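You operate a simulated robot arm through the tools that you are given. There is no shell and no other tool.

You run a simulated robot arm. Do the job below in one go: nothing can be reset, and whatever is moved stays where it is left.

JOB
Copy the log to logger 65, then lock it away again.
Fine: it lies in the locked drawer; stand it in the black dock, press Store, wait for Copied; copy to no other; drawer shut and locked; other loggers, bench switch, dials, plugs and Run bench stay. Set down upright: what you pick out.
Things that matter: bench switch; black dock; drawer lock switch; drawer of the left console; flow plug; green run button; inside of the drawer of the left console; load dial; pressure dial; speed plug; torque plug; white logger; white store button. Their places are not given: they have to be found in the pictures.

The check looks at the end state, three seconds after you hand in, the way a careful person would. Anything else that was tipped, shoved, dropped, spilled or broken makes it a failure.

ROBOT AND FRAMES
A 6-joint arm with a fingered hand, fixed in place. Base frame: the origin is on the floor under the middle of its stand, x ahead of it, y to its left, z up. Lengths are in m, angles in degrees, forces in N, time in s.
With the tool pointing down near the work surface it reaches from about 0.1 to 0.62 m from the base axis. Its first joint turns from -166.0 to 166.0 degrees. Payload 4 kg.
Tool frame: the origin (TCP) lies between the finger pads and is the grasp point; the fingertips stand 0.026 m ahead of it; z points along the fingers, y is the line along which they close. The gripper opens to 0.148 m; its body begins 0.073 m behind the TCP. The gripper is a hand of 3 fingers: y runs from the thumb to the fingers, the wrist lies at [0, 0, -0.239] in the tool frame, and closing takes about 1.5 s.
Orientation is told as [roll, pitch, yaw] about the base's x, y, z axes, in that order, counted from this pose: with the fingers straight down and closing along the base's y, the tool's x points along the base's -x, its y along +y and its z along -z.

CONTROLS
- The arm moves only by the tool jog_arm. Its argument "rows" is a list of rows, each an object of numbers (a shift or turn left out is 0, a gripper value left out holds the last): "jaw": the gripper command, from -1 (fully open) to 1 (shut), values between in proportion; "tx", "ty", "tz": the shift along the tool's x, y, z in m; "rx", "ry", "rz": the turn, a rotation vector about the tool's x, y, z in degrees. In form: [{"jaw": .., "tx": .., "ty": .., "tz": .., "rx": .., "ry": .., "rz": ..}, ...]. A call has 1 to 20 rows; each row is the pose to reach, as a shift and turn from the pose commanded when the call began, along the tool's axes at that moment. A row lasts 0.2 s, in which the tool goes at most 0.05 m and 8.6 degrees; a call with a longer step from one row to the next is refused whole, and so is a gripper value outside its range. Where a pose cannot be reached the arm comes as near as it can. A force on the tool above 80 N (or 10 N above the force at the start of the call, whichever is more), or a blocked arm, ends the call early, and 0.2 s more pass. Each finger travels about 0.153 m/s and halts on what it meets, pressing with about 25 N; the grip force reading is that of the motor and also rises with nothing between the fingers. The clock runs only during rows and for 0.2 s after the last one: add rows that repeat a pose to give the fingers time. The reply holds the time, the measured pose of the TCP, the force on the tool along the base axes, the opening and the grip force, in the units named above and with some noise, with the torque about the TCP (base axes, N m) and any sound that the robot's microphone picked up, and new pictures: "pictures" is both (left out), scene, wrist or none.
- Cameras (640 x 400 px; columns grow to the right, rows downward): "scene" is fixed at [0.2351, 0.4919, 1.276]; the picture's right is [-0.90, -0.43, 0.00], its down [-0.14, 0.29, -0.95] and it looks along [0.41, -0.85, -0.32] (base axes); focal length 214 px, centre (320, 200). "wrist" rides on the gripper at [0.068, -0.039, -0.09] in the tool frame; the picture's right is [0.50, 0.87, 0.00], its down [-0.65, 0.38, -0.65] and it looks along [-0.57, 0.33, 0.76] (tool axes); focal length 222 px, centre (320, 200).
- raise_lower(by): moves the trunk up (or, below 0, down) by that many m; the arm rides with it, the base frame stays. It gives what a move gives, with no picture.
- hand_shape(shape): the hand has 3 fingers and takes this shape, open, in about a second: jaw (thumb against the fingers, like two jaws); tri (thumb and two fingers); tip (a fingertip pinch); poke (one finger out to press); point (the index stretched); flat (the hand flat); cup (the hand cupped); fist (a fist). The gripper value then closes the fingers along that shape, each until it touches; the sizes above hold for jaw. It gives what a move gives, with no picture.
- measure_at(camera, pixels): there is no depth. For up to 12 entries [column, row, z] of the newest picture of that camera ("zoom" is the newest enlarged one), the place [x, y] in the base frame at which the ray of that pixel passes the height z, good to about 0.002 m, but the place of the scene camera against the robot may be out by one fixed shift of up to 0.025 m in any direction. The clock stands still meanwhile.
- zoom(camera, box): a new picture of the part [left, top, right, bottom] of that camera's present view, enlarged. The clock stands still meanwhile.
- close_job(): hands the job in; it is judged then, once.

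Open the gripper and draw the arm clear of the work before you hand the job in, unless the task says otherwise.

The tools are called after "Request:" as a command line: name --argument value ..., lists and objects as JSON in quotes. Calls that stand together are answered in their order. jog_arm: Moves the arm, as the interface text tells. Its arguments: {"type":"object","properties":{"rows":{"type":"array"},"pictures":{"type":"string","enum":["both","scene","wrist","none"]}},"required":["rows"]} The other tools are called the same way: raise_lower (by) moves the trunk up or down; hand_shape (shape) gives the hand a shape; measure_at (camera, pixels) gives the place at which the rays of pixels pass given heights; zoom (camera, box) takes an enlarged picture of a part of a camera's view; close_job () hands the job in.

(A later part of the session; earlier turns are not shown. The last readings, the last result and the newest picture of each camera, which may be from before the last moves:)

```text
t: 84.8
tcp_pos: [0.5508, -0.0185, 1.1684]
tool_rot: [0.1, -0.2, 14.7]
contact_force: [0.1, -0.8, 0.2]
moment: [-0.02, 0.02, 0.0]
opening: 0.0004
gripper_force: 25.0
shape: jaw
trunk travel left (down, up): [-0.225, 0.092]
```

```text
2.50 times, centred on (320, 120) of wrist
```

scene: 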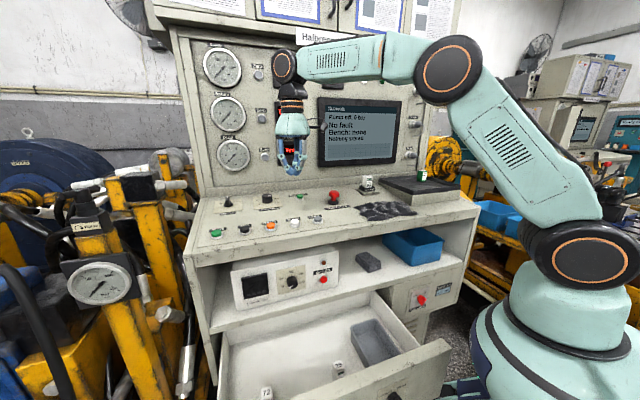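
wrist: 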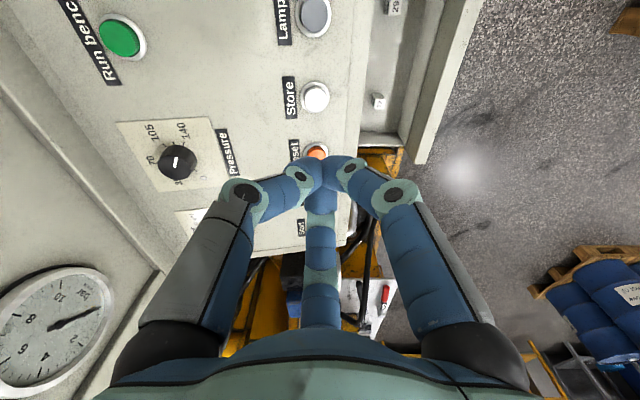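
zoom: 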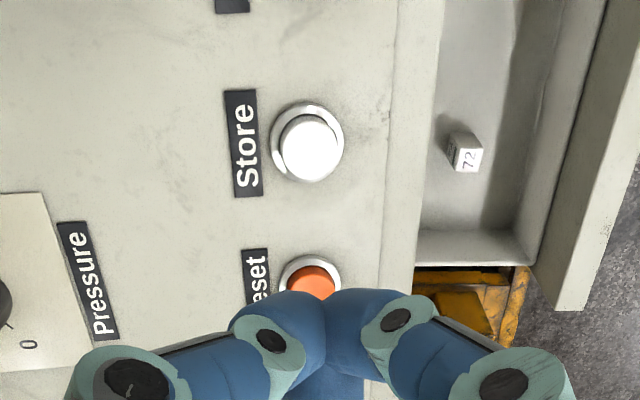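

The dock shows logger 65 seated; screen still "Nothing stored". Store button lies at wrist (315,99) → u≈0.379, d≈0.408, top z≈0.99. I'll centre the closed fingertips over it and descend to about 2 cm above.

Request:
jog_arm --rows '[{"jaw": 1, "tx": -0.005, "ty": -0.0034, "tz": 0.03}, {"jaw": 1, "tx": -0.005, "ty": -0.0034, "tz": 0.06}, {"jaw": 1, "tx": -0.005, "ty": -0.0034, "tz": 0.09}, {"jaw": 1, "tx": -0.005, "ty": -0.0034, "tz": 0.12}]'

Request:
zoom --camera "wrist" --box '[240, 80, 400, 240]'

Request:
zoom --camera "scene" --box '[250, 180, 340, 250]'

```text
t: 85.8
tcp_pos: [0.5588, -0.0198, 1.0501]
tool_rot: [0.1, -0.1, 14.8]
contact_force: [0.2, -0.6, -0.3]
moment: [0.02, 0.02, -0.03]
opening: 0.0001
gripper_force: 24.9
shape: jaw
trunk travel left (down, up): [-0.225, 0.092]
```

scene: 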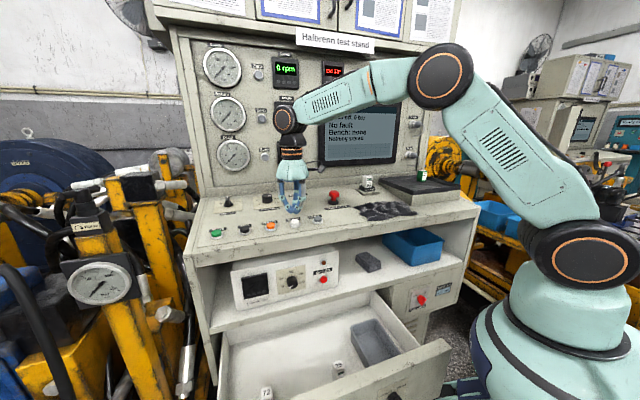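
wrist: 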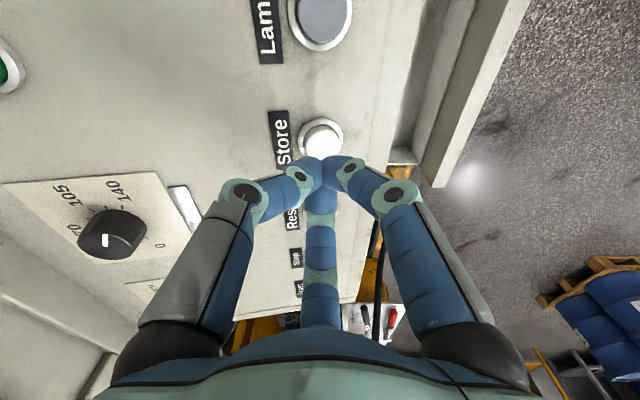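

```text
2.50 times, centred on (320, 160) of wrist
```

zoom: 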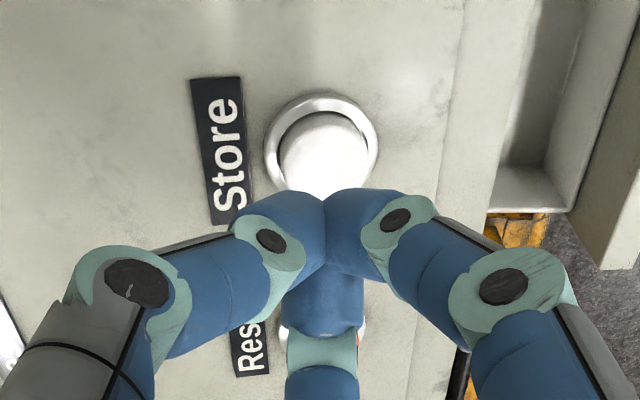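

```text
5.71 times, centred on (295, 215) of scene
```

zoom: 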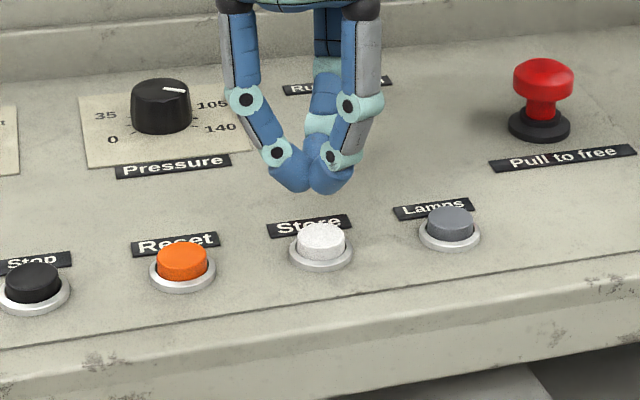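

Tips are slightly past the button centre (u 0.381 vs 0.378). I'll correct by 3 mm and descend until contact.

Request:
jog_arm --rows '[{"jaw": 1, "tx": 0.0034, "tz": 0.01}, {"jaw": 1, "tx": 0.0034, "tz": 0.018}, {"jaw": 1, "tx": 0.0034, "tz": 0.025}, {"jaw": 1, "tx": 0.0034, "tz": 0.03}]'

Request:
zoom --camera "scene" --box '[250, 180, 340, 250]'

```text
t: 86.8
tcp_pos: [0.5551, -0.0211, 1.0208]
tool_rot: [0.1, -0.2, 14.8]
contact_force: [-0.2, -0.3, 2.7]
moment: [-0.01, 0.0, -0.01]
opening: 0.0001
gripper_force: 24.7
shape: jaw
trunk travel left (down, up): [-0.225, 0.092]
heard: click
```

scene: 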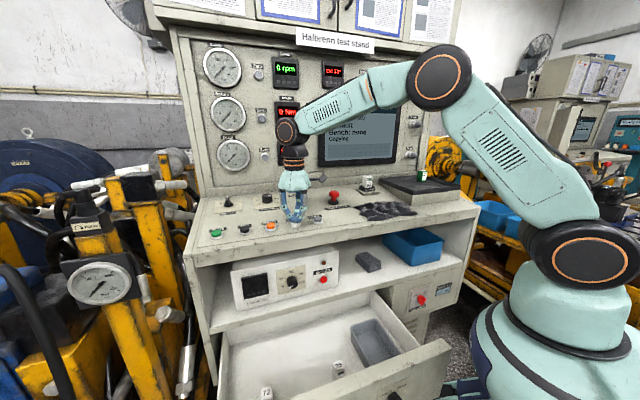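
wrist: 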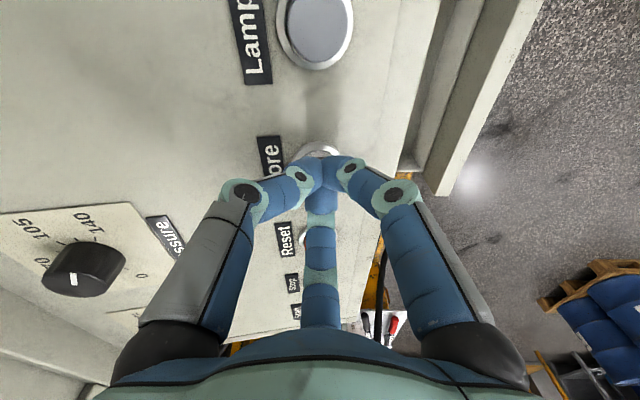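

```text
5.71 times, centred on (295, 215) of scene
```

zoom: 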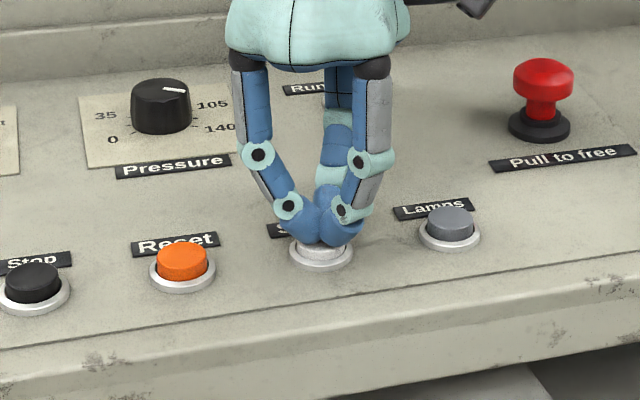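

A click was heard and the screen text changed. I'll lift off the button and look at the screen.

Request:
jog_arm --rows '[{"jaw": 1, "tz": -0.02}, {"jaw": 1, "tz": -0.05}, {"jaw": 1, "tz": -0.09}, {"jaw": 1, "tz": -0.12}]' --pictures "scene"

Request:
zoom --camera "scene" --box '[310, 90, 430, 210]'

```text
t: 87.8
tcp_pos: [0.5522, -0.0244, 1.1398]
tool_rot: [0.2, -0.3, 14.8]
contact_force: [0.3, -0.9, -0.6]
moment: [-0.03, 0.02, -0.02]
opening: 0.0
gripper_force: 25.3
shape: jaw
trunk travel left (down, up): [-0.225, 0.092]
```

scene: 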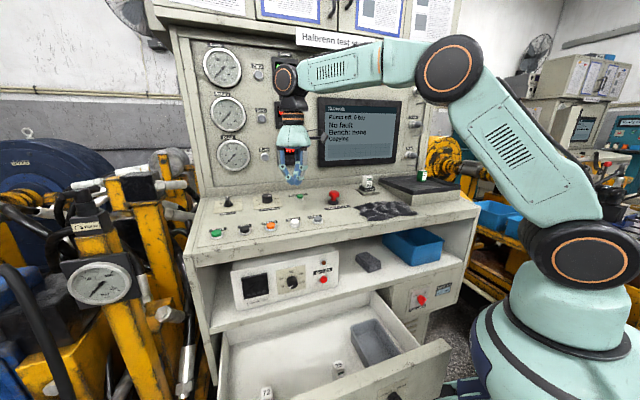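

```text
3.33 times, centred on (370, 150) of scene
```

zoom: 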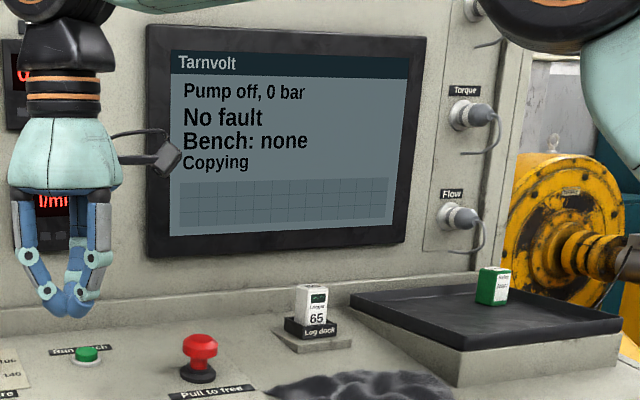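

The screen says "Copying". I'll wait with still rows until it says Copied.

Request:
jog_arm --rows '[{"jaw": 1}, {"jaw": 1}, {"jaw": 1}, {"jaw": 1}, {"jaw": 1}, {"jaw": 1}, {"jaw": 1}, {"jaw": 1}, {"jaw": 1}, {"jaw": 1}, {"jaw": 1}, {"jaw": 1}, {"jaw": 1}, {"jaw": 1}, {"jaw": 1}, {"jaw": 1}, {"jaw": 1}, {"jaw": 1}, {"jaw": 1}, {"jaw": 1}]' --pictures "scene"

Request:
zoom --camera "scene" --box '[310, 90, 430, 210]'

```text
t: 92.0
tcp_pos: [0.5526, -0.0228, 1.1395]
tool_rot: [0.1, -0.2, 14.6]
contact_force: [-0.5, 0.0, 0.6]
moment: [-0.03, -0.04, 0.0]
opening: 0.0002
gripper_force: 24.9
shape: jaw
trunk travel left (down, up): [-0.225, 0.092]
```

scene: 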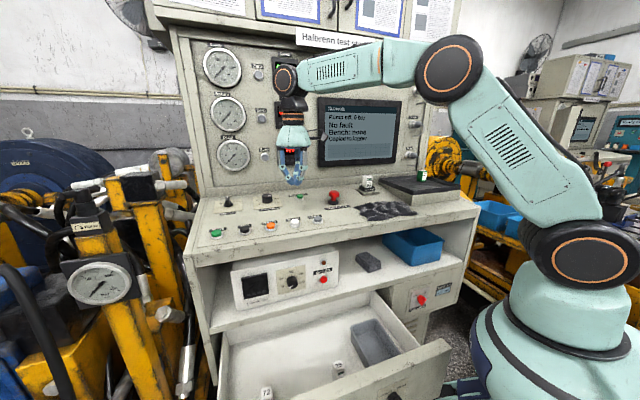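

```text
3.33 times, centred on (370, 150) of scene
```

zoom: 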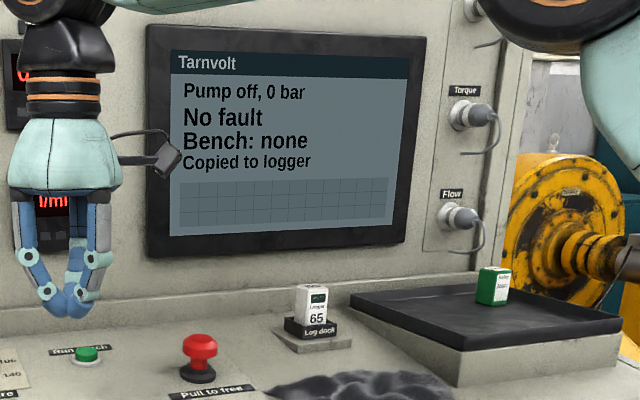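

The screen reads "Copied to logger". Now I return over the dock with fingers opened to ~7 cm to take logger 65 back.

Request:
jog_arm --rows '[{"jaw": 1, "tz": -0.05}, {"jaw": 1, "tx": 0.0217, "ty": -0.0332, "tz": -0.055}, {"jaw": 1, "tx": 0.0435, "ty": -0.0664, "tz": -0.055}, {"jaw": 1, "tx": 0.0652, "ty": -0.0997, "tz": -0.055}, {"jaw": 1, "tx": 0.087, "ty": -0.1329, "tz": -0.055}, {"jaw": 1, "tx": 0.1087, "ty": -0.1661, "tz": -0.055}, {"jaw": 0.7, "tx": 0.1304, "ty": -0.1993, "tz": -0.055}, {"jaw": 0.4, "tx": 0.1522, "ty": -0.2325, "tz": -0.055}, {"jaw": 0.1, "tx": 0.1739, "ty": -0.2658, "tz": -0.055}, {"jaw": 0, "tx": 0.1957, "ty": -0.299, "tz": -0.055}, {"jaw": 0, "tx": 0.2174, "ty": -0.3322, "tz": -0.055}, {"jaw": 0, "tx": 0.2174, "ty": -0.3322, "tz": -0.055}]'

Request:
zoom --camera "wrist" --box '[240, 60, 400, 180]'

```text
t: 94.6
tcp_pos: [0.4267, -0.3984, 1.1936]
tool_rot: [0.1, -0.2, 14.8]
contact_force: [-0.8, 0.4, 0.3]
moment: [-0.03, 0.01, 0.01]
opening: 0.0735
gripper_force: 0.1
shape: jaw
trunk travel left (down, up): [-0.225, 0.092]
```

scene: 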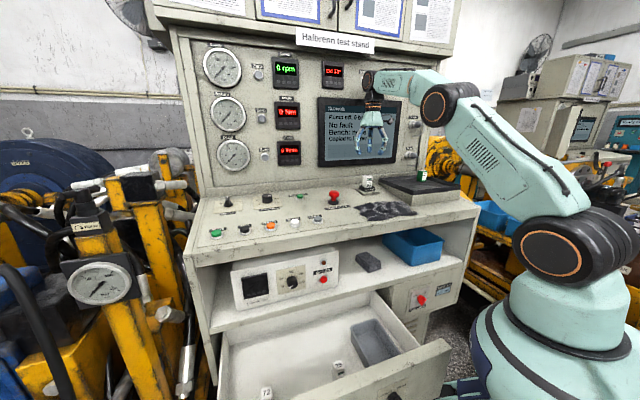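
wrist: 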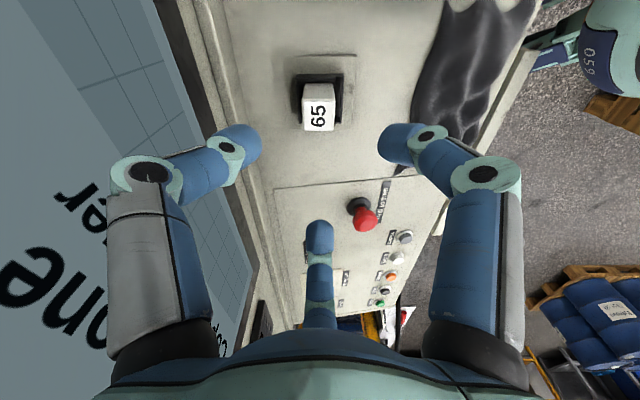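

```text
3.33 times, centred on (320, 120) of wrist
```

zoom: 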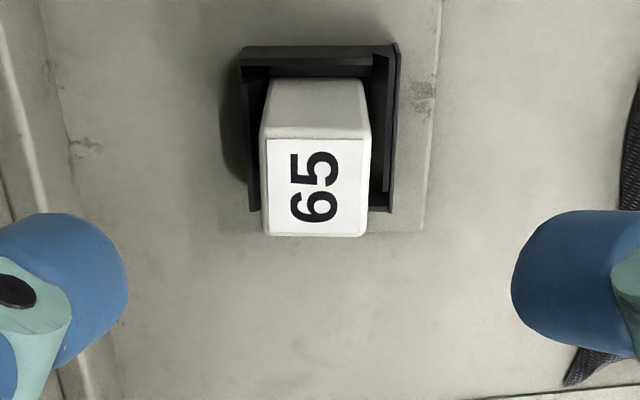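

Logger 65 centred beneath (label at wrist (318.8,116)). Descend to TCP z≈1.069 as before and grip.

Request:
jog_arm --rows '[{"jaw": 0, "tx": -0.001, "ty": -0.0019, "tz": 0.035}, {"jaw": 0, "tx": -0.001, "ty": -0.0019, "tz": 0.07}, {"jaw": 0, "tx": -0.001, "ty": -0.0019, "tz": 0.1}, {"jaw": 0, "tx": -0.001, "ty": -0.0019, "tz": 0.124}, {"jaw": 0, "tx": -0.001, "ty": -0.0019, "tz": 0.124}]'

Request:
zoom --camera "wrist" --box '[240, 80, 400, 240]'

Request:
zoom --camera "scene" --box '[345, 160, 395, 200]'

```text
t: 95.8
tcp_pos: [0.4311, -0.3997, 1.0688]
tool_rot: [0.1, -0.1, 14.8]
contact_force: [-0.3, 0.4, -0.6]
moment: [0.05, -0.04, -0.01]
opening: 0.0737
gripper_force: 0.1
shape: jaw
trunk travel left (down, up): [-0.225, 0.092]
```

scene: 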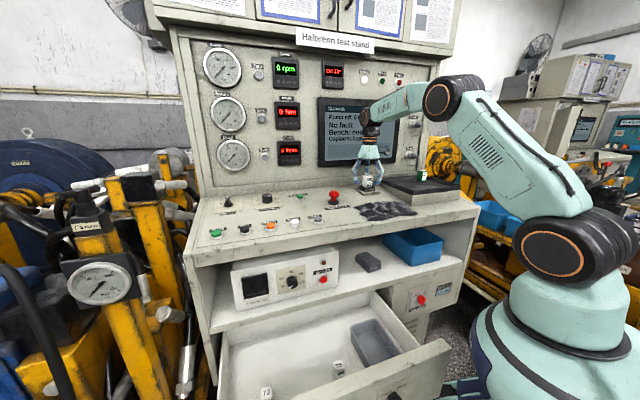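
wrist: 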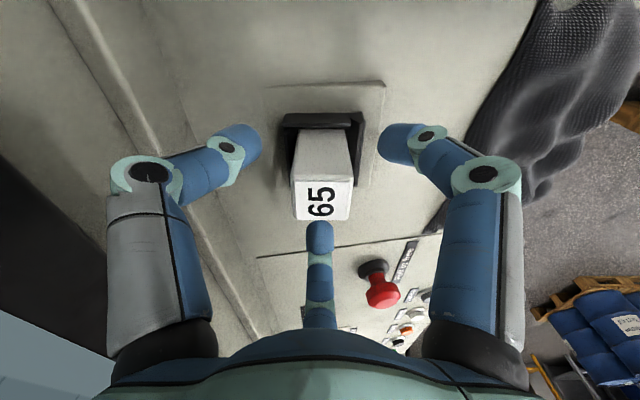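

```text
2.50 times, centred on (320, 160) of wrist
```

zoom: 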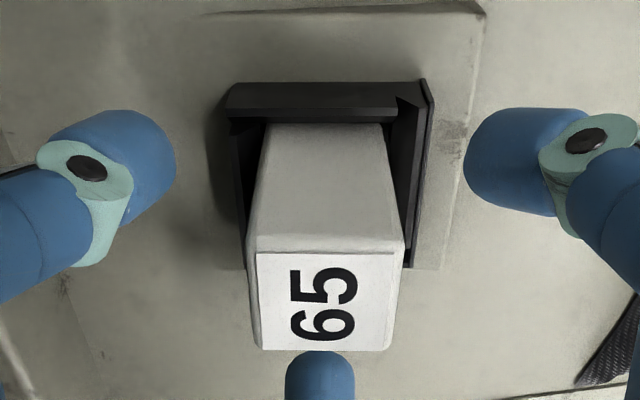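

```text
10.00 times, centred on (370, 180) of scene
```

zoom: 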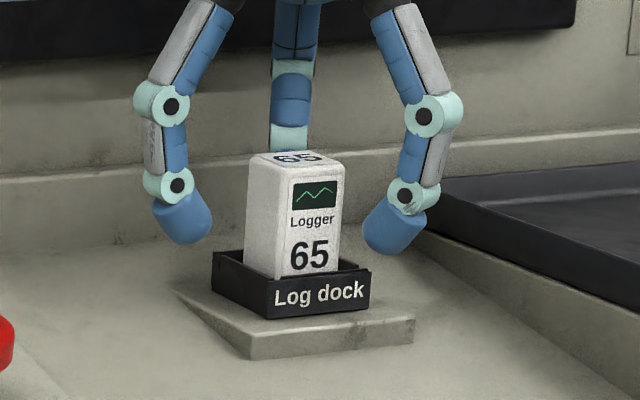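

The TCP is ~2.5 mm too far in +u; I'll correct it and close on the logger.

Request:
jog_arm --rows '[{"jaw": 0, "tx": 0.0027, "ty": -0.0004}, {"jaw": 0.2, "tx": 0.0027, "ty": -0.0004}, {"jaw": 0.4, "tx": 0.0027, "ty": -0.0004}, {"jaw": 0.6, "tx": 0.0027, "ty": -0.0004}, {"jaw": 0.8, "tx": 0.0027, "ty": -0.0004}, {"jaw": 1, "tx": 0.0027, "ty": -0.0004}, {"jaw": 1, "tx": 0.0027, "ty": -0.0004}, {"jaw": 1, "tx": 0.0027, "ty": -0.0004}]'

Request:
zoom --camera "wrist" --box '[240, 80, 400, 240]'

```text
t: 97.6
tcp_pos: [0.4285, -0.3999, 1.0695]
tool_rot: [0.1, -0.2, 14.7]
contact_force: [1.2, 1.6, 0.2]
moment: [0.03, -0.04, -0.04]
opening: 0.0294
gripper_force: 25.0
shape: jaw
trunk travel left (down, up): [-0.225, 0.092]
```

scene: 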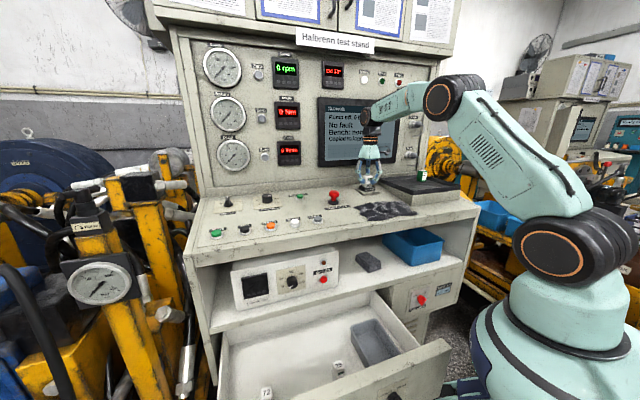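
wrist: 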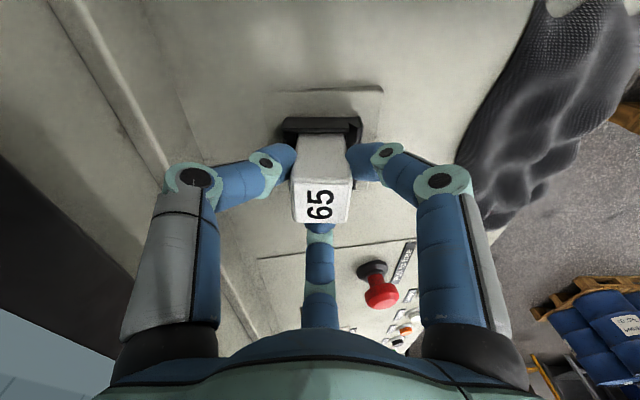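

```text
2.50 times, centred on (320, 160) of wrist
```

zoom: 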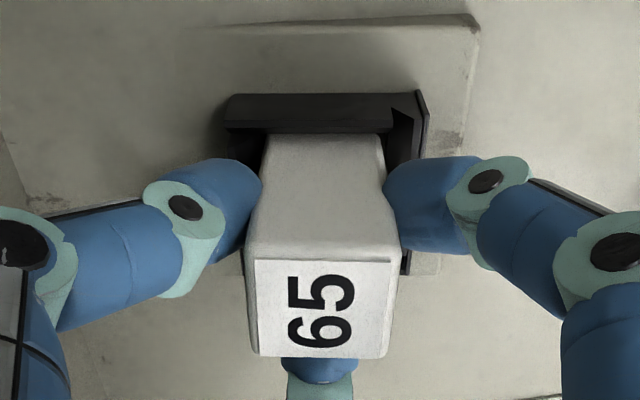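

Grip is good (opening 0.029). Lift straight up out of the dock and carry the logger back in front of the console.

Request:
jog_arm --rows '[{"jaw": 1, "tz": -0.015}, {"jaw": 1, "tz": -0.04}, {"jaw": 1, "tz": -0.08}, {"jaw": 1, "tz": -0.12}, {"jaw": 1, "tx": -0.004, "ty": 0.04, "tz": -0.13}, {"jaw": 1, "tx": -0.0081, "ty": 0.08, "tz": -0.13}, {"jaw": 1, "tx": -0.0121, "ty": 0.12, "tz": -0.13}, {"jaw": 1, "tx": -0.0162, "ty": 0.16, "tz": -0.13}, {"jaw": 1, "tx": -0.0202, "ty": 0.2, "tz": -0.13}, {"jaw": 1, "tx": -0.0243, "ty": 0.24, "tz": -0.13}, {"jaw": 1, "tx": -0.0283, "ty": 0.28, "tz": -0.13}, {"jaw": 1, "tx": -0.0324, "ty": 0.32, "tz": -0.13}, {"jaw": 1, "tx": -0.0364, "ty": 0.36, "tz": -0.13}, {"jaw": 1, "tx": -0.0405, "ty": 0.4, "tz": -0.13}, {"jaw": 1, "tx": -0.0445, "ty": 0.44, "tz": -0.13}, {"jaw": 1, "tx": -0.0485, "ty": 0.48, "tz": -0.13}, {"jaw": 1, "tx": -0.0526, "ty": 0.52, "tz": -0.13}, {"jaw": 1, "tx": -0.0565, "ty": 0.5587, "tz": -0.13}]'

Request:
zoom --camera "scene" --box '[300, 90, 420, 240]'

```text
t: 101.4
tcp_pos: [0.3376, 0.1533, 1.2018]
tool_rot: [0.2, -0.2, 14.7]
contact_force: [0.3, -0.1, -1.3]
moment: [0.01, 0.05, 0.01]
opening: 0.029
gripper_force: 24.5
shape: jaw
trunk travel left (down, up): [-0.225, 0.092]
```

scene: 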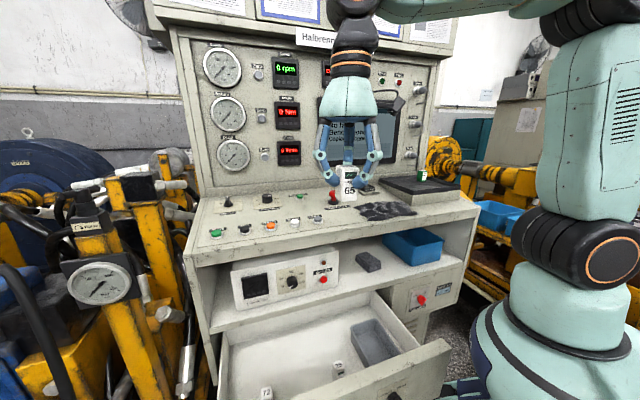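
wrist: 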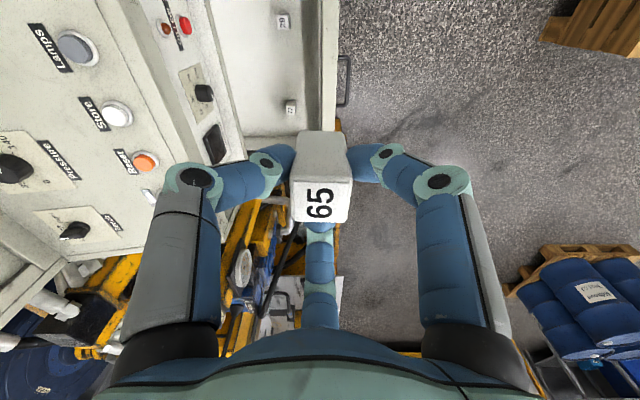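

```text
2.67 times, centred on (360, 165) of scene
```

zoom: 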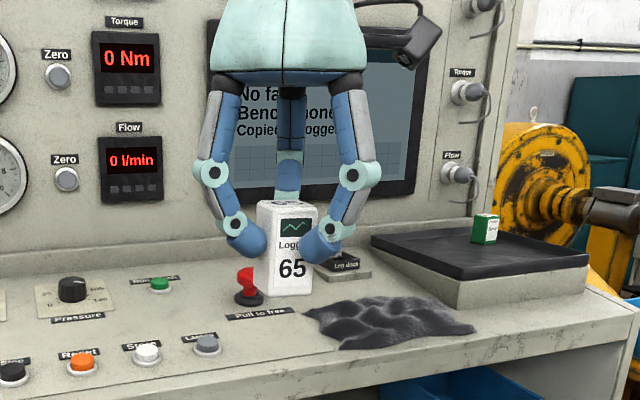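

Logger 65 is held upright. Now lower back into the drawer by the reverse path to z≈0.79 above its old place.

Request:
jog_arm --rows '[{"jaw": 1, "tz": 0.045}, {"jaw": 1, "tz": 0.09}, {"jaw": 1, "tz": 0.135}, {"jaw": 1, "tx": -0.014, "ty": -0.0073, "tz": 0.175}, {"jaw": 1, "tx": -0.028, "ty": -0.0147, "tz": 0.215}, {"jaw": 1, "tx": -0.042, "ty": -0.022, "tz": 0.255}, {"jaw": 1, "tx": -0.056, "ty": -0.0294, "tz": 0.295}, {"jaw": 1, "tx": -0.07, "ty": -0.0367, "tz": 0.335}, {"jaw": 1, "tx": -0.084, "ty": -0.044, "tz": 0.375}, {"jaw": 1, "tx": -0.0982, "ty": -0.0514, "tz": 0.4158}]'

Request:
zoom --camera "scene" --box '[220, 270, 380, 400]'

```text
t: 103.6
tcp_pos: [0.4501, 0.1297, 0.786]
tool_rot: [0.2, -0.1, 14.8]
contact_force: [-0.4, -0.7, -0.9]
moment: [0.02, 0.02, 0.0]
opening: 0.0288
gripper_force: 24.7
shape: jaw
trunk travel left (down, up): [-0.225, 0.092]
```

scene: 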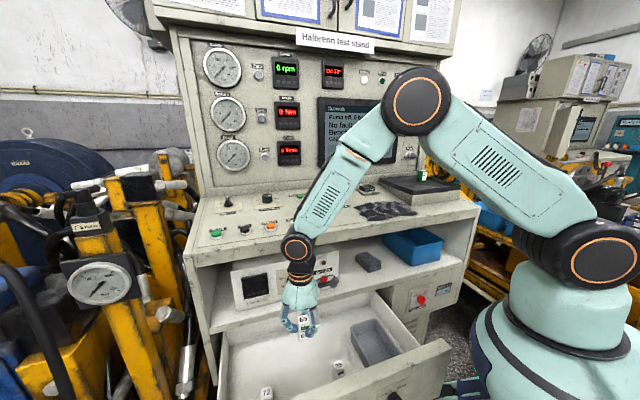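
wrist: 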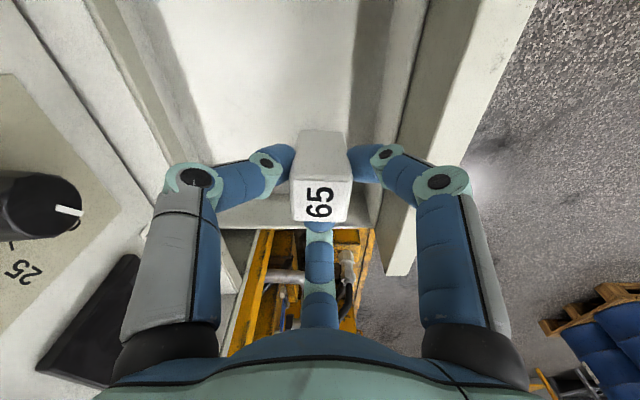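

```text
3.08 times, centred on (300, 335) of scene
```

zoom: 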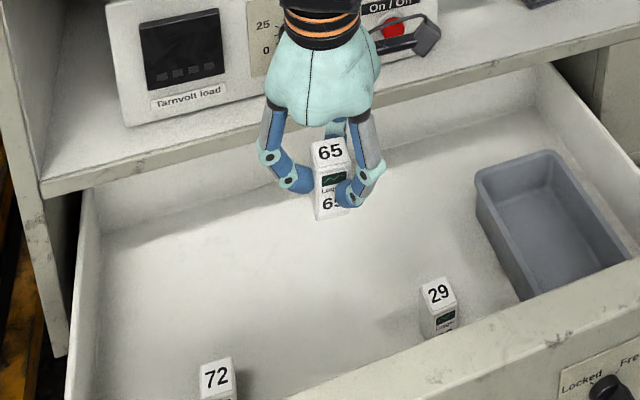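

Over the old spot (u 0.410, d 0.227). Descend to just above the drawer floor, slowing at the end.

Request:
jog_arm --rows '[{"jaw": 1, "tx": 0.0036, "tz": 0.035}, {"jaw": 1, "tx": 0.0036, "tz": 0.075}, {"jaw": 1, "tx": 0.0036, "tz": 0.115}, {"jaw": 1, "tx": 0.0036, "tz": 0.155}, {"jaw": 1, "tx": 0.0036, "tz": 0.185}, {"jaw": 1, "tx": 0.0036, "tz": 0.203}, {"jaw": 1, "tx": 0.0036, "tz": 0.211}, {"jaw": 1, "tx": 0.0036, "tz": 0.215}]'

Request:
zoom --camera "scene" --box '[240, 320, 360, 400]'

Request:
zoom --camera "wrist" --box '[220, 80, 420, 250]'

```text
t: 105.4
tcp_pos: [0.447, 0.1312, 0.5716]
tool_rot: [0.1, -0.3, 14.6]
contact_force: [-0.8, 0.7, -0.4]
moment: [0.03, -0.04, -0.01]
opening: 0.0286
gripper_force: 25.3
shape: jaw
trunk travel left (down, up): [-0.225, 0.092]
```

scene: 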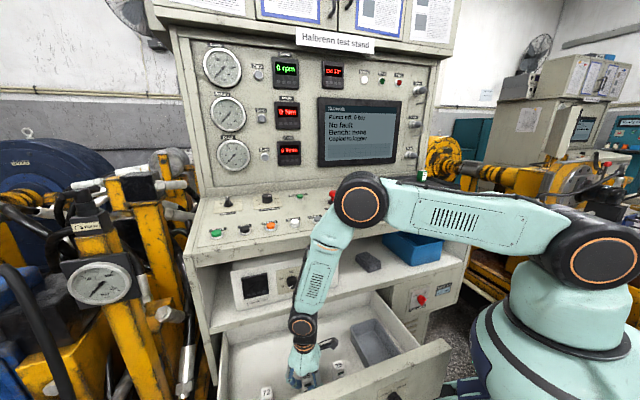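
wrist: 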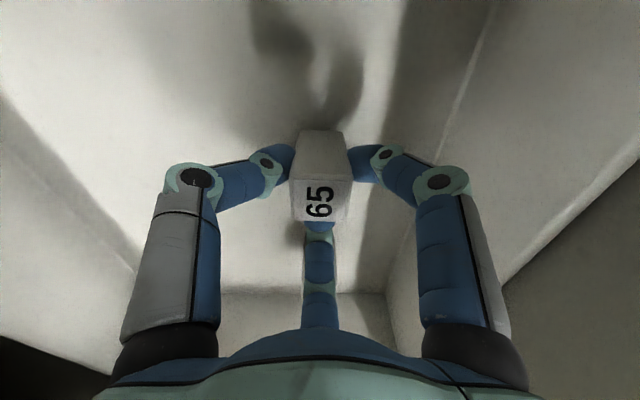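

```text
5.00 times, centred on (300, 360) of scene
```

zoom: 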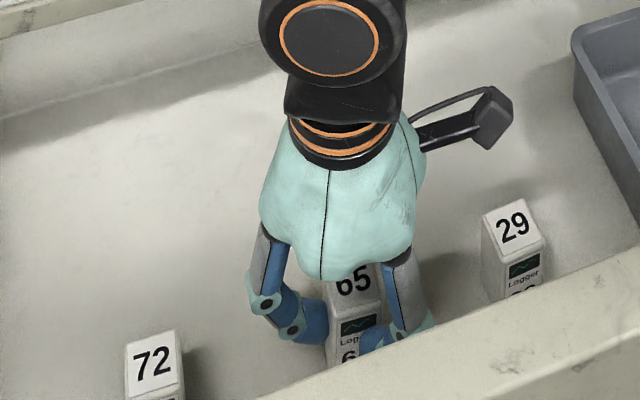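

```text
2.35 times, centred on (320, 165) of wrist
```

zoom: 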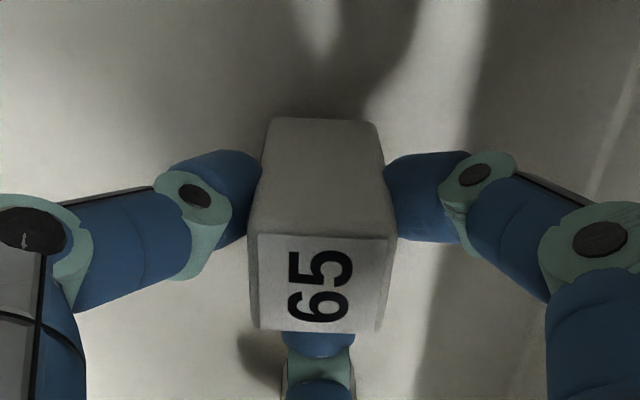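

No contact yet at z 0.5716. I'll lower in 2 mm steps to touch the floor.

Request:
jog_arm --rows '[{"jaw": 1, "tz": 0.002}, {"jaw": 1, "tz": 0.004}, {"jaw": 1, "tz": 0.006}, {"jaw": 1, "tz": 0.007}]' --pictures "wrist"

```text
t: 106.4
tcp_pos: [0.4449, 0.1301, 0.5635]
tool_rot: [0.0, -0.2, 14.7]
contact_force: [0.2, -1.3, -0.8]
moment: [0.0, -0.02, 0.0]
opening: 0.0289
gripper_force: 25.0
shape: jaw
trunk travel left (down, up): [-0.225, 0.092]
```

wrist: 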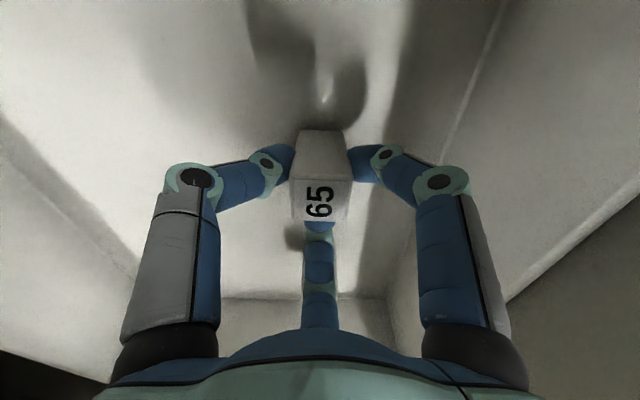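

Still no contact at z 0.5635; continue slowly.

Request:
jog_arm --rows '[{"jaw": 1, "tz": 0.0015}, {"jaw": 1, "tz": 0.003}, {"jaw": 1, "tz": 0.0045}, {"jaw": 1, "tz": 0.006}]' --pictures "both"

Request:
zoom --camera "scene" --box '[240, 320, 360, 400]'

Request:
zoom --camera "wrist" --box '[220, 80, 420, 250]'

```text
t: 107.4
tcp_pos: [0.4468, 0.13, 0.5607]
tool_rot: [0.2, -0.5, 14.6]
contact_force: [0.9, 0.7, 32.0]
moment: [-0.17, 0.09, 0.02]
opening: 0.0303
gripper_force: 24.9
shape: jaw
trunk travel left (down, up): [-0.225, 0.092]
```

scene: 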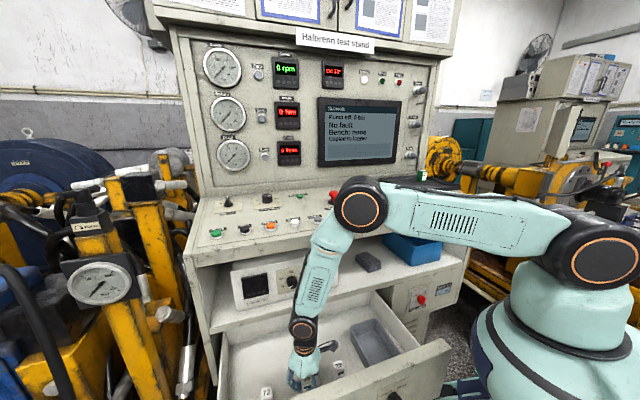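
wrist: 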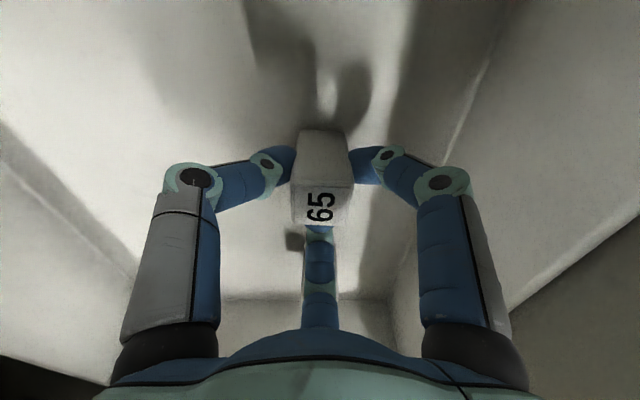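

```text
5.00 times, centred on (300, 360) of scene
```

zoom: 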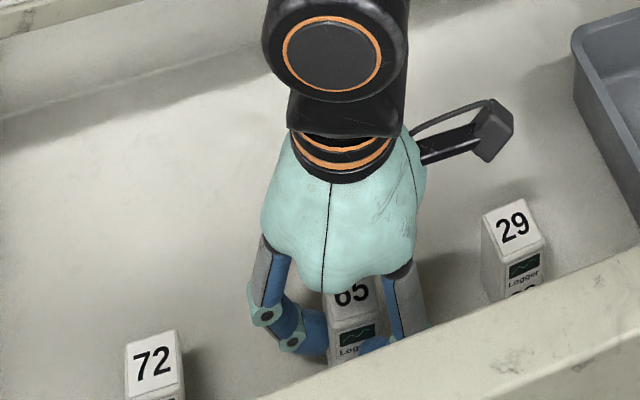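

```text
2.35 times, centred on (320, 165) of wrist
```

zoom: 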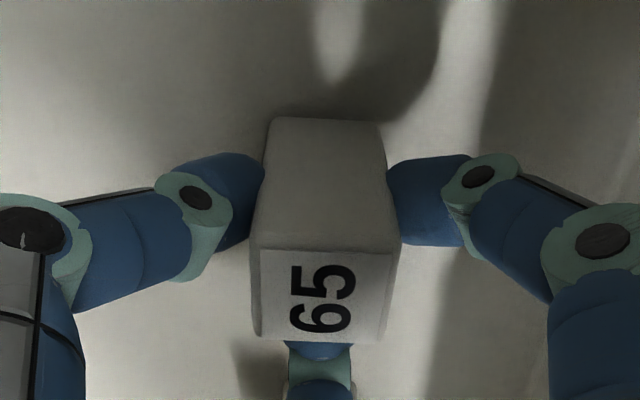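

The logger is on the floor (32 N upward). I'll ease up 3 mm and open the fingers gradually so that it settles flat.

Request:
jog_arm --rows '[{"jaw": 1, "tz": -0.002}, {"jaw": 1, "tz": -0.0035}, {"jaw": 0.8, "tz": -0.0035}, {"jaw": 0.62, "tz": -0.0035}, {"jaw": 0.55, "tz": -0.0035}, {"jaw": 0.5, "tz": -0.0035}, {"jaw": 0.4, "tz": -0.0035}, {"jaw": 0.25, "tz": -0.0035}, {"jaw": 0.0, "tz": -0.0035}, {"jaw": -0.2, "tz": -0.0035}, {"jaw": -0.2, "tz": -0.0035}]'

Request:
zoom --camera "wrist" --box '[220, 80, 420, 250]'

Request:
zoom --camera "scene" --box '[240, 320, 360, 400]'

```text
t: 109.8
tcp_pos: [0.4458, 0.1296, 0.5613]
tool_rot: [0.2, -0.3, 14.7]
contact_force: [-0.1, 0.6, -0.4]
moment: [0.01, -0.01, 0.0]
opening: 0.0881
gripper_force: 0.1
shape: jaw
trunk travel left (down, up): [-0.225, 0.092]
```

scene: 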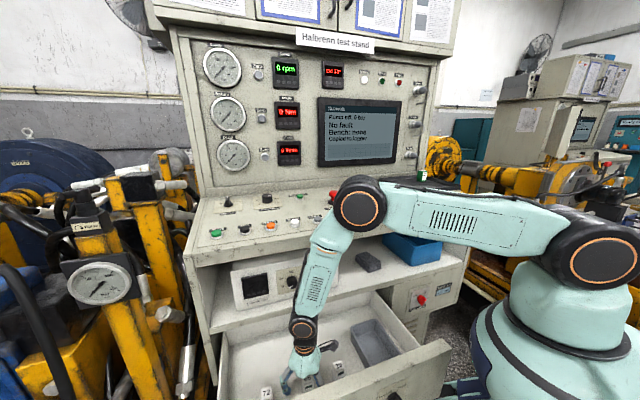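
wrist: 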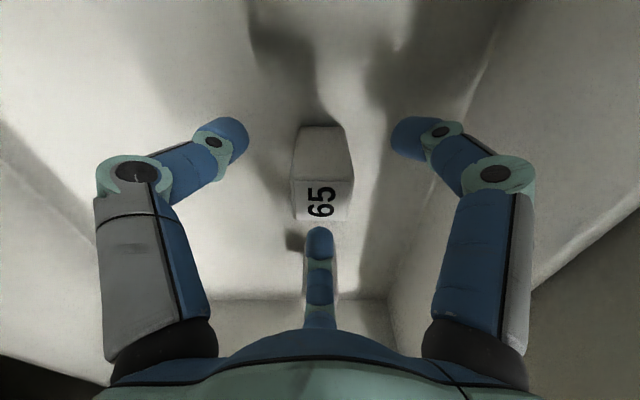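

```text
2.35 times, centred on (320, 165) of wrist
```

zoom: 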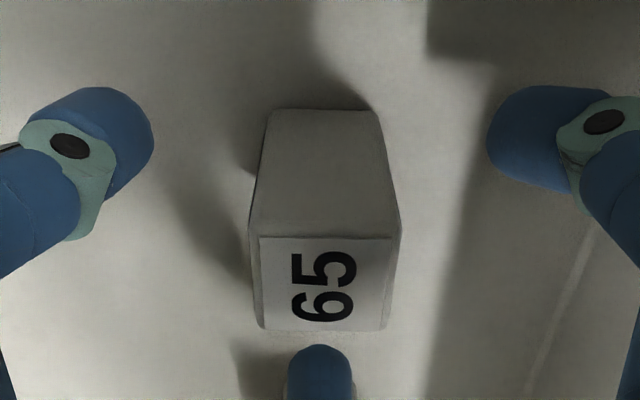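

```text
5.00 times, centred on (300, 360) of scene
```

zoom: 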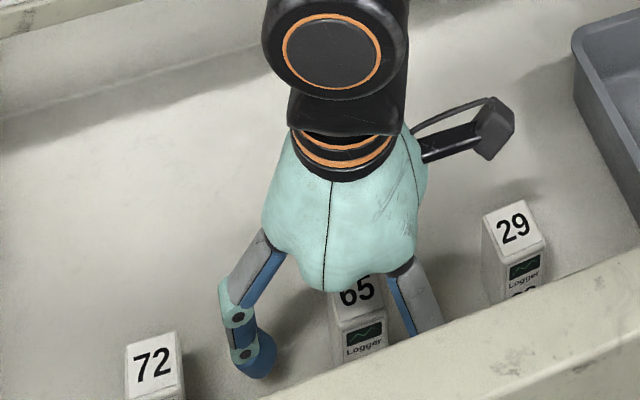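

Logger 65 stands upright in its place. I'll raise the hand straight up clear of the loggers, then draw back toward the robot while turning the hand back to yaw −45.

Request:
jog_arm --rows '[{"tz": -0.03}, {"tz": -0.07}, {"tz": -0.11}, {"tz": -0.15}, {"tz": -0.19}, {"tz": -0.225}, {"tx": 0.0185, "ty": 0.0294, "tz": -0.25, "rz": 7.5}, {"tx": 0.0371, "ty": 0.0588, "tz": -0.278, "rz": 15}, {"tx": 0.0556, "ty": 0.0881, "tz": -0.306, "rz": 22.5}, {"tx": 0.0742, "ty": 0.1175, "tz": -0.334, "rz": 30}, {"tx": 0.0927, "ty": 0.1469, "tz": -0.36, "rz": 37.5}, {"tx": 0.0927, "ty": 0.1469, "tz": -0.36, "rz": 45}, {"tx": 0.0927, "ty": 0.1469, "tz": -0.36, "rz": 52.5}, {"tx": 0.0927, "ty": 0.1469, "tz": -0.36, "rz": 60}]'

Request:
zoom --camera "wrist" --box '[180, 60, 400, 220]'

Request:
zoom --camera "scene" --box '[200, 290, 380, 400]'

```text
t: 112.8
tcp_pos: [0.3169, 0.2476, 0.921]
tool_rot: [0.3, 0.0, -45.4]
contact_force: [0.0, -0.4, 1.1]
moment: [0.0, 0.0, 0.02]
opening: 0.0881
gripper_force: 0.1
shape: jaw
trunk travel left (down, up): [-0.225, 0.092]
```

scene: 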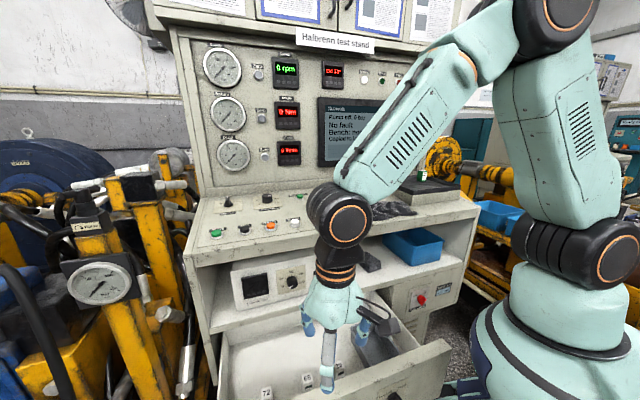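
wrist: 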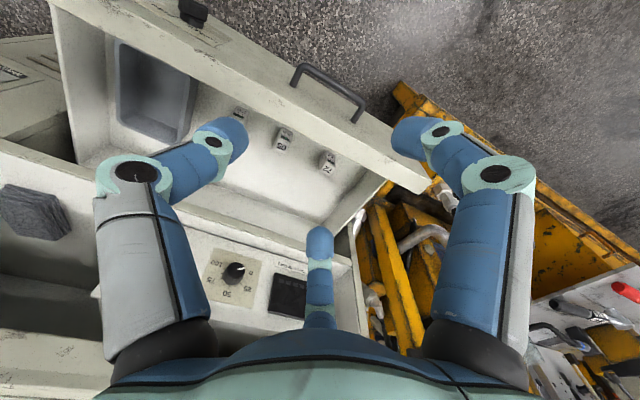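

```text
2.50 times, centred on (290, 140) of wrist
```

zoom: 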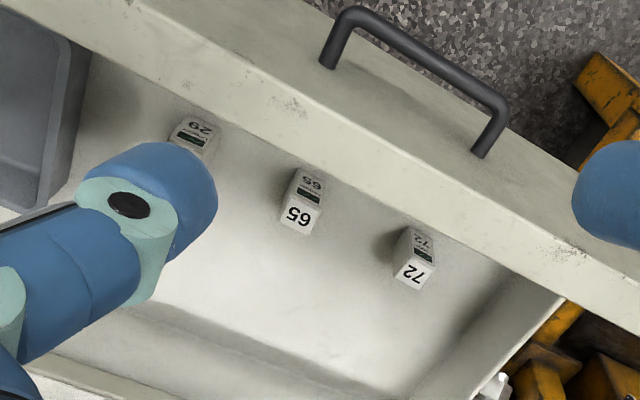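

```text
3.56 times, centred on (290, 345) of scene
```

zoom: 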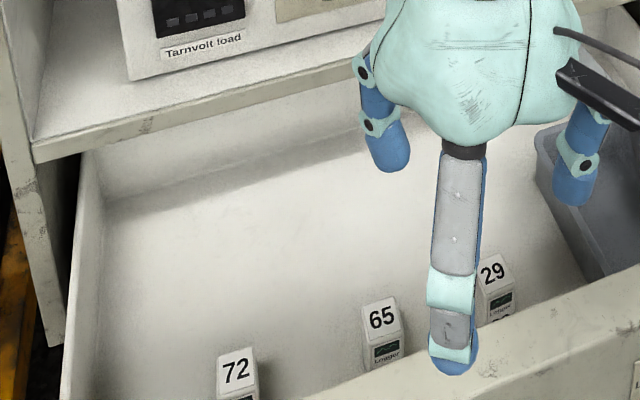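

All three loggers stand upright. Now I'll pitch the hand to horizontal in the free space in front, closing the fingers, to push the drawer shut.

Request:
jog_arm --rows '[{"jaw": 0.3, "ry": -8.2}, {"jaw": 0.6, "ry": -16.4}, {"jaw": 1, "ry": -24.6}, {"jaw": 1, "ry": -32.8}, {"jaw": 1, "ry": -41}, {"jaw": 1, "ry": -49.2}, {"jaw": 1, "ry": -57.4}, {"jaw": 1, "ry": -65.6}, {"jaw": 1, "ry": -73.8}, {"jaw": 1, "ry": -82}, {"jaw": 1, "ry": -90}]'

```text
t: 115.2
tcp_pos: [0.3163, 0.2469, 0.9226]
tool_rot: [112.8, -89.7, -158.0]
contact_force: [-0.4, 1.3, 0.4]
moment: [0.01, -0.02, 0.0]
opening: 0.0001
gripper_force: 25.0
shape: jaw
trunk travel left (down, up): [-0.225, 0.092]
```

scene: 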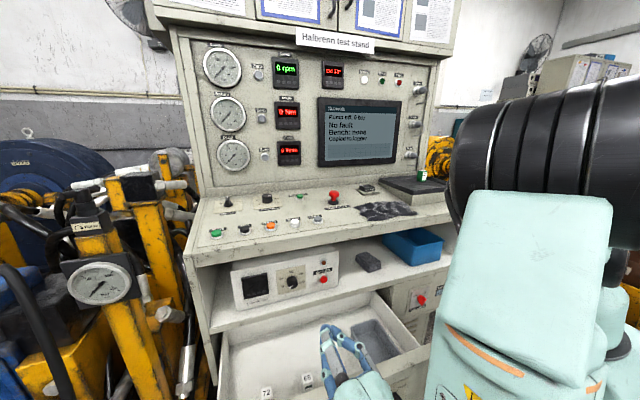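
wrist: 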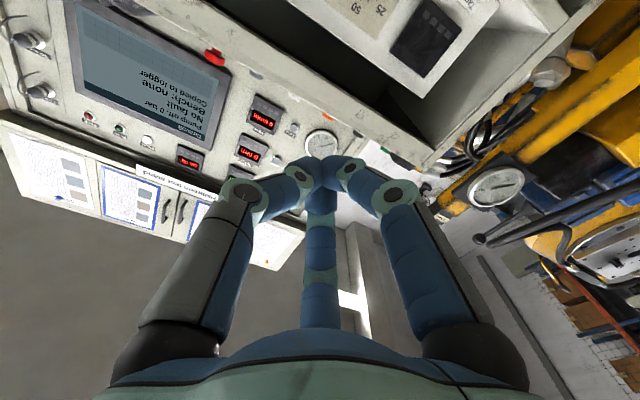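

Hand is horizontal with fingers closed. I'll shift to u≈0.31 (between lock plate and handle), draw back a little and go down to z≈0.62, rolling to −45° for later.

Request:
jog_arm --rows '[{"jaw": 1, "ty": -0.02, "tz": -0.029, "rz": -6}, {"jaw": 1, "tx": 0.02, "ty": -0.055, "tz": -0.029, "rz": -12}, {"jaw": 1, "tx": 0.05, "ty": -0.088, "tz": -0.029, "rz": -18}, {"jaw": 1, "tx": 0.095, "ty": -0.088, "tz": -0.029, "rz": -24}, {"jaw": 1, "tx": 0.14, "ty": -0.088, "tz": -0.029, "rz": -30}, {"jaw": 1, "tx": 0.185, "ty": -0.088, "tz": -0.029, "rz": -36}, {"jaw": 1, "tx": 0.23, "ty": -0.088, "tz": -0.029, "rz": -42}, {"jaw": 1, "tx": 0.27, "ty": -0.088, "tz": -0.029, "rz": -45}, {"jaw": 1, "tx": 0.3, "ty": -0.088, "tz": -0.029, "rz": -45}]'

Request:
zoom --camera "wrist" --box '[180, 0, 460, 200]'

```text
t: 117.2
tcp_pos: [0.2342, 0.2069, 0.6204]
tool_rot: [-90.1, -45.2, 44.7]
contact_force: [0.5, 1.0, -0.7]
moment: [0.01, 0.0, 0.01]
opening: 0.0
gripper_force: 25.1
shape: jaw
trunk travel left (down, up): [-0.225, 0.092]
```

scene: 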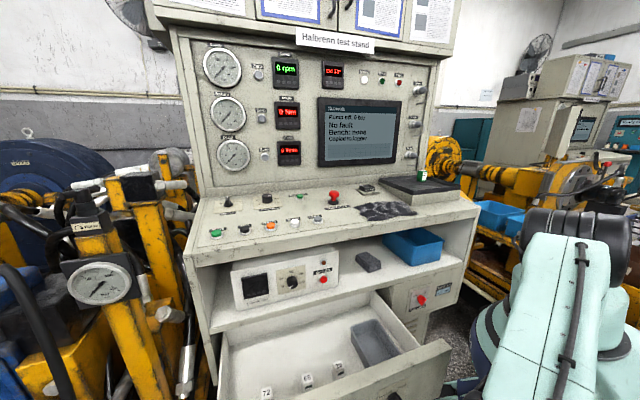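
wrist: 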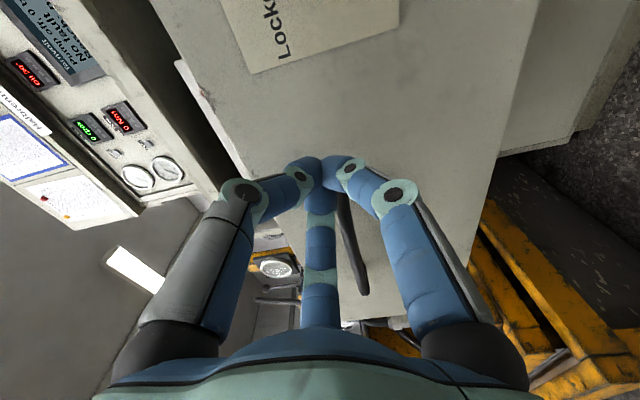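

```text
2.00 times, centred on (320, 100) of wrist
```

zoom: 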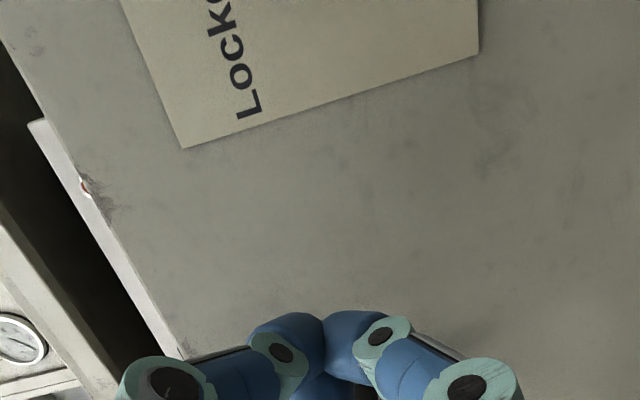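

Fingertips point at the drawer front at u 0.31. I'll push forward gently (about 7 cm/s) for the first 20 cm.

Request:
jog_arm --rows '[{"jaw": 1, "tz": 0.015}, {"jaw": 1, "tz": 0.027}, {"jaw": 1, "tz": 0.037}, {"jaw": 1, "tz": 0.047}, {"jaw": 1, "tz": 0.059}, {"jaw": 1, "tz": 0.072}, {"jaw": 1, "tz": 0.086}, {"jaw": 1, "tz": 0.1}, {"jaw": 1, "tz": 0.114}, {"jaw": 1, "tz": 0.128}, {"jaw": 1, "tz": 0.142}, {"jaw": 1, "tz": 0.156}, {"jaw": 1, "tz": 0.17}, {"jaw": 1, "tz": 0.184}, {"jaw": 1, "tz": 0.198}]'

Request:
zoom --camera "scene" --box '[200, 280, 400, 400]'

```text
t: 120.4
tcp_pos: [0.3739, 0.0661, 0.6207]
tool_rot: [-90.0, -45.2, 44.8]
contact_force: [0.2, 0.4, -0.6]
moment: [0.05, 0.03, -0.01]
opening: 0.0
gripper_force: 24.9
shape: jaw
trunk travel left (down, up): [-0.225, 0.092]
```

scene: 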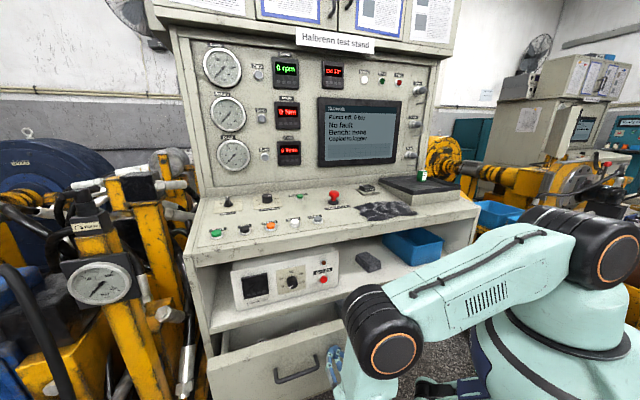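
wrist: 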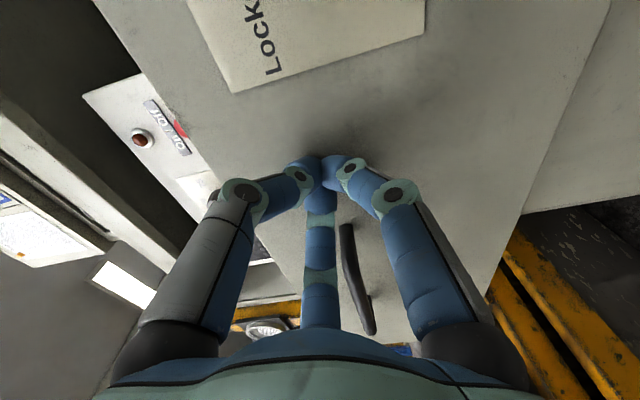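

```text
3.20 times, centred on (300, 340) of scene
```

zoom: 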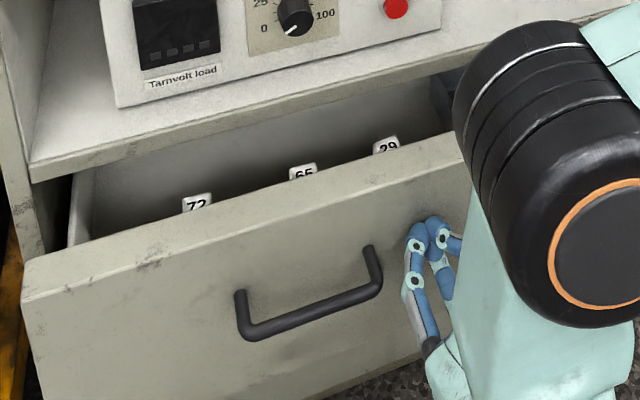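

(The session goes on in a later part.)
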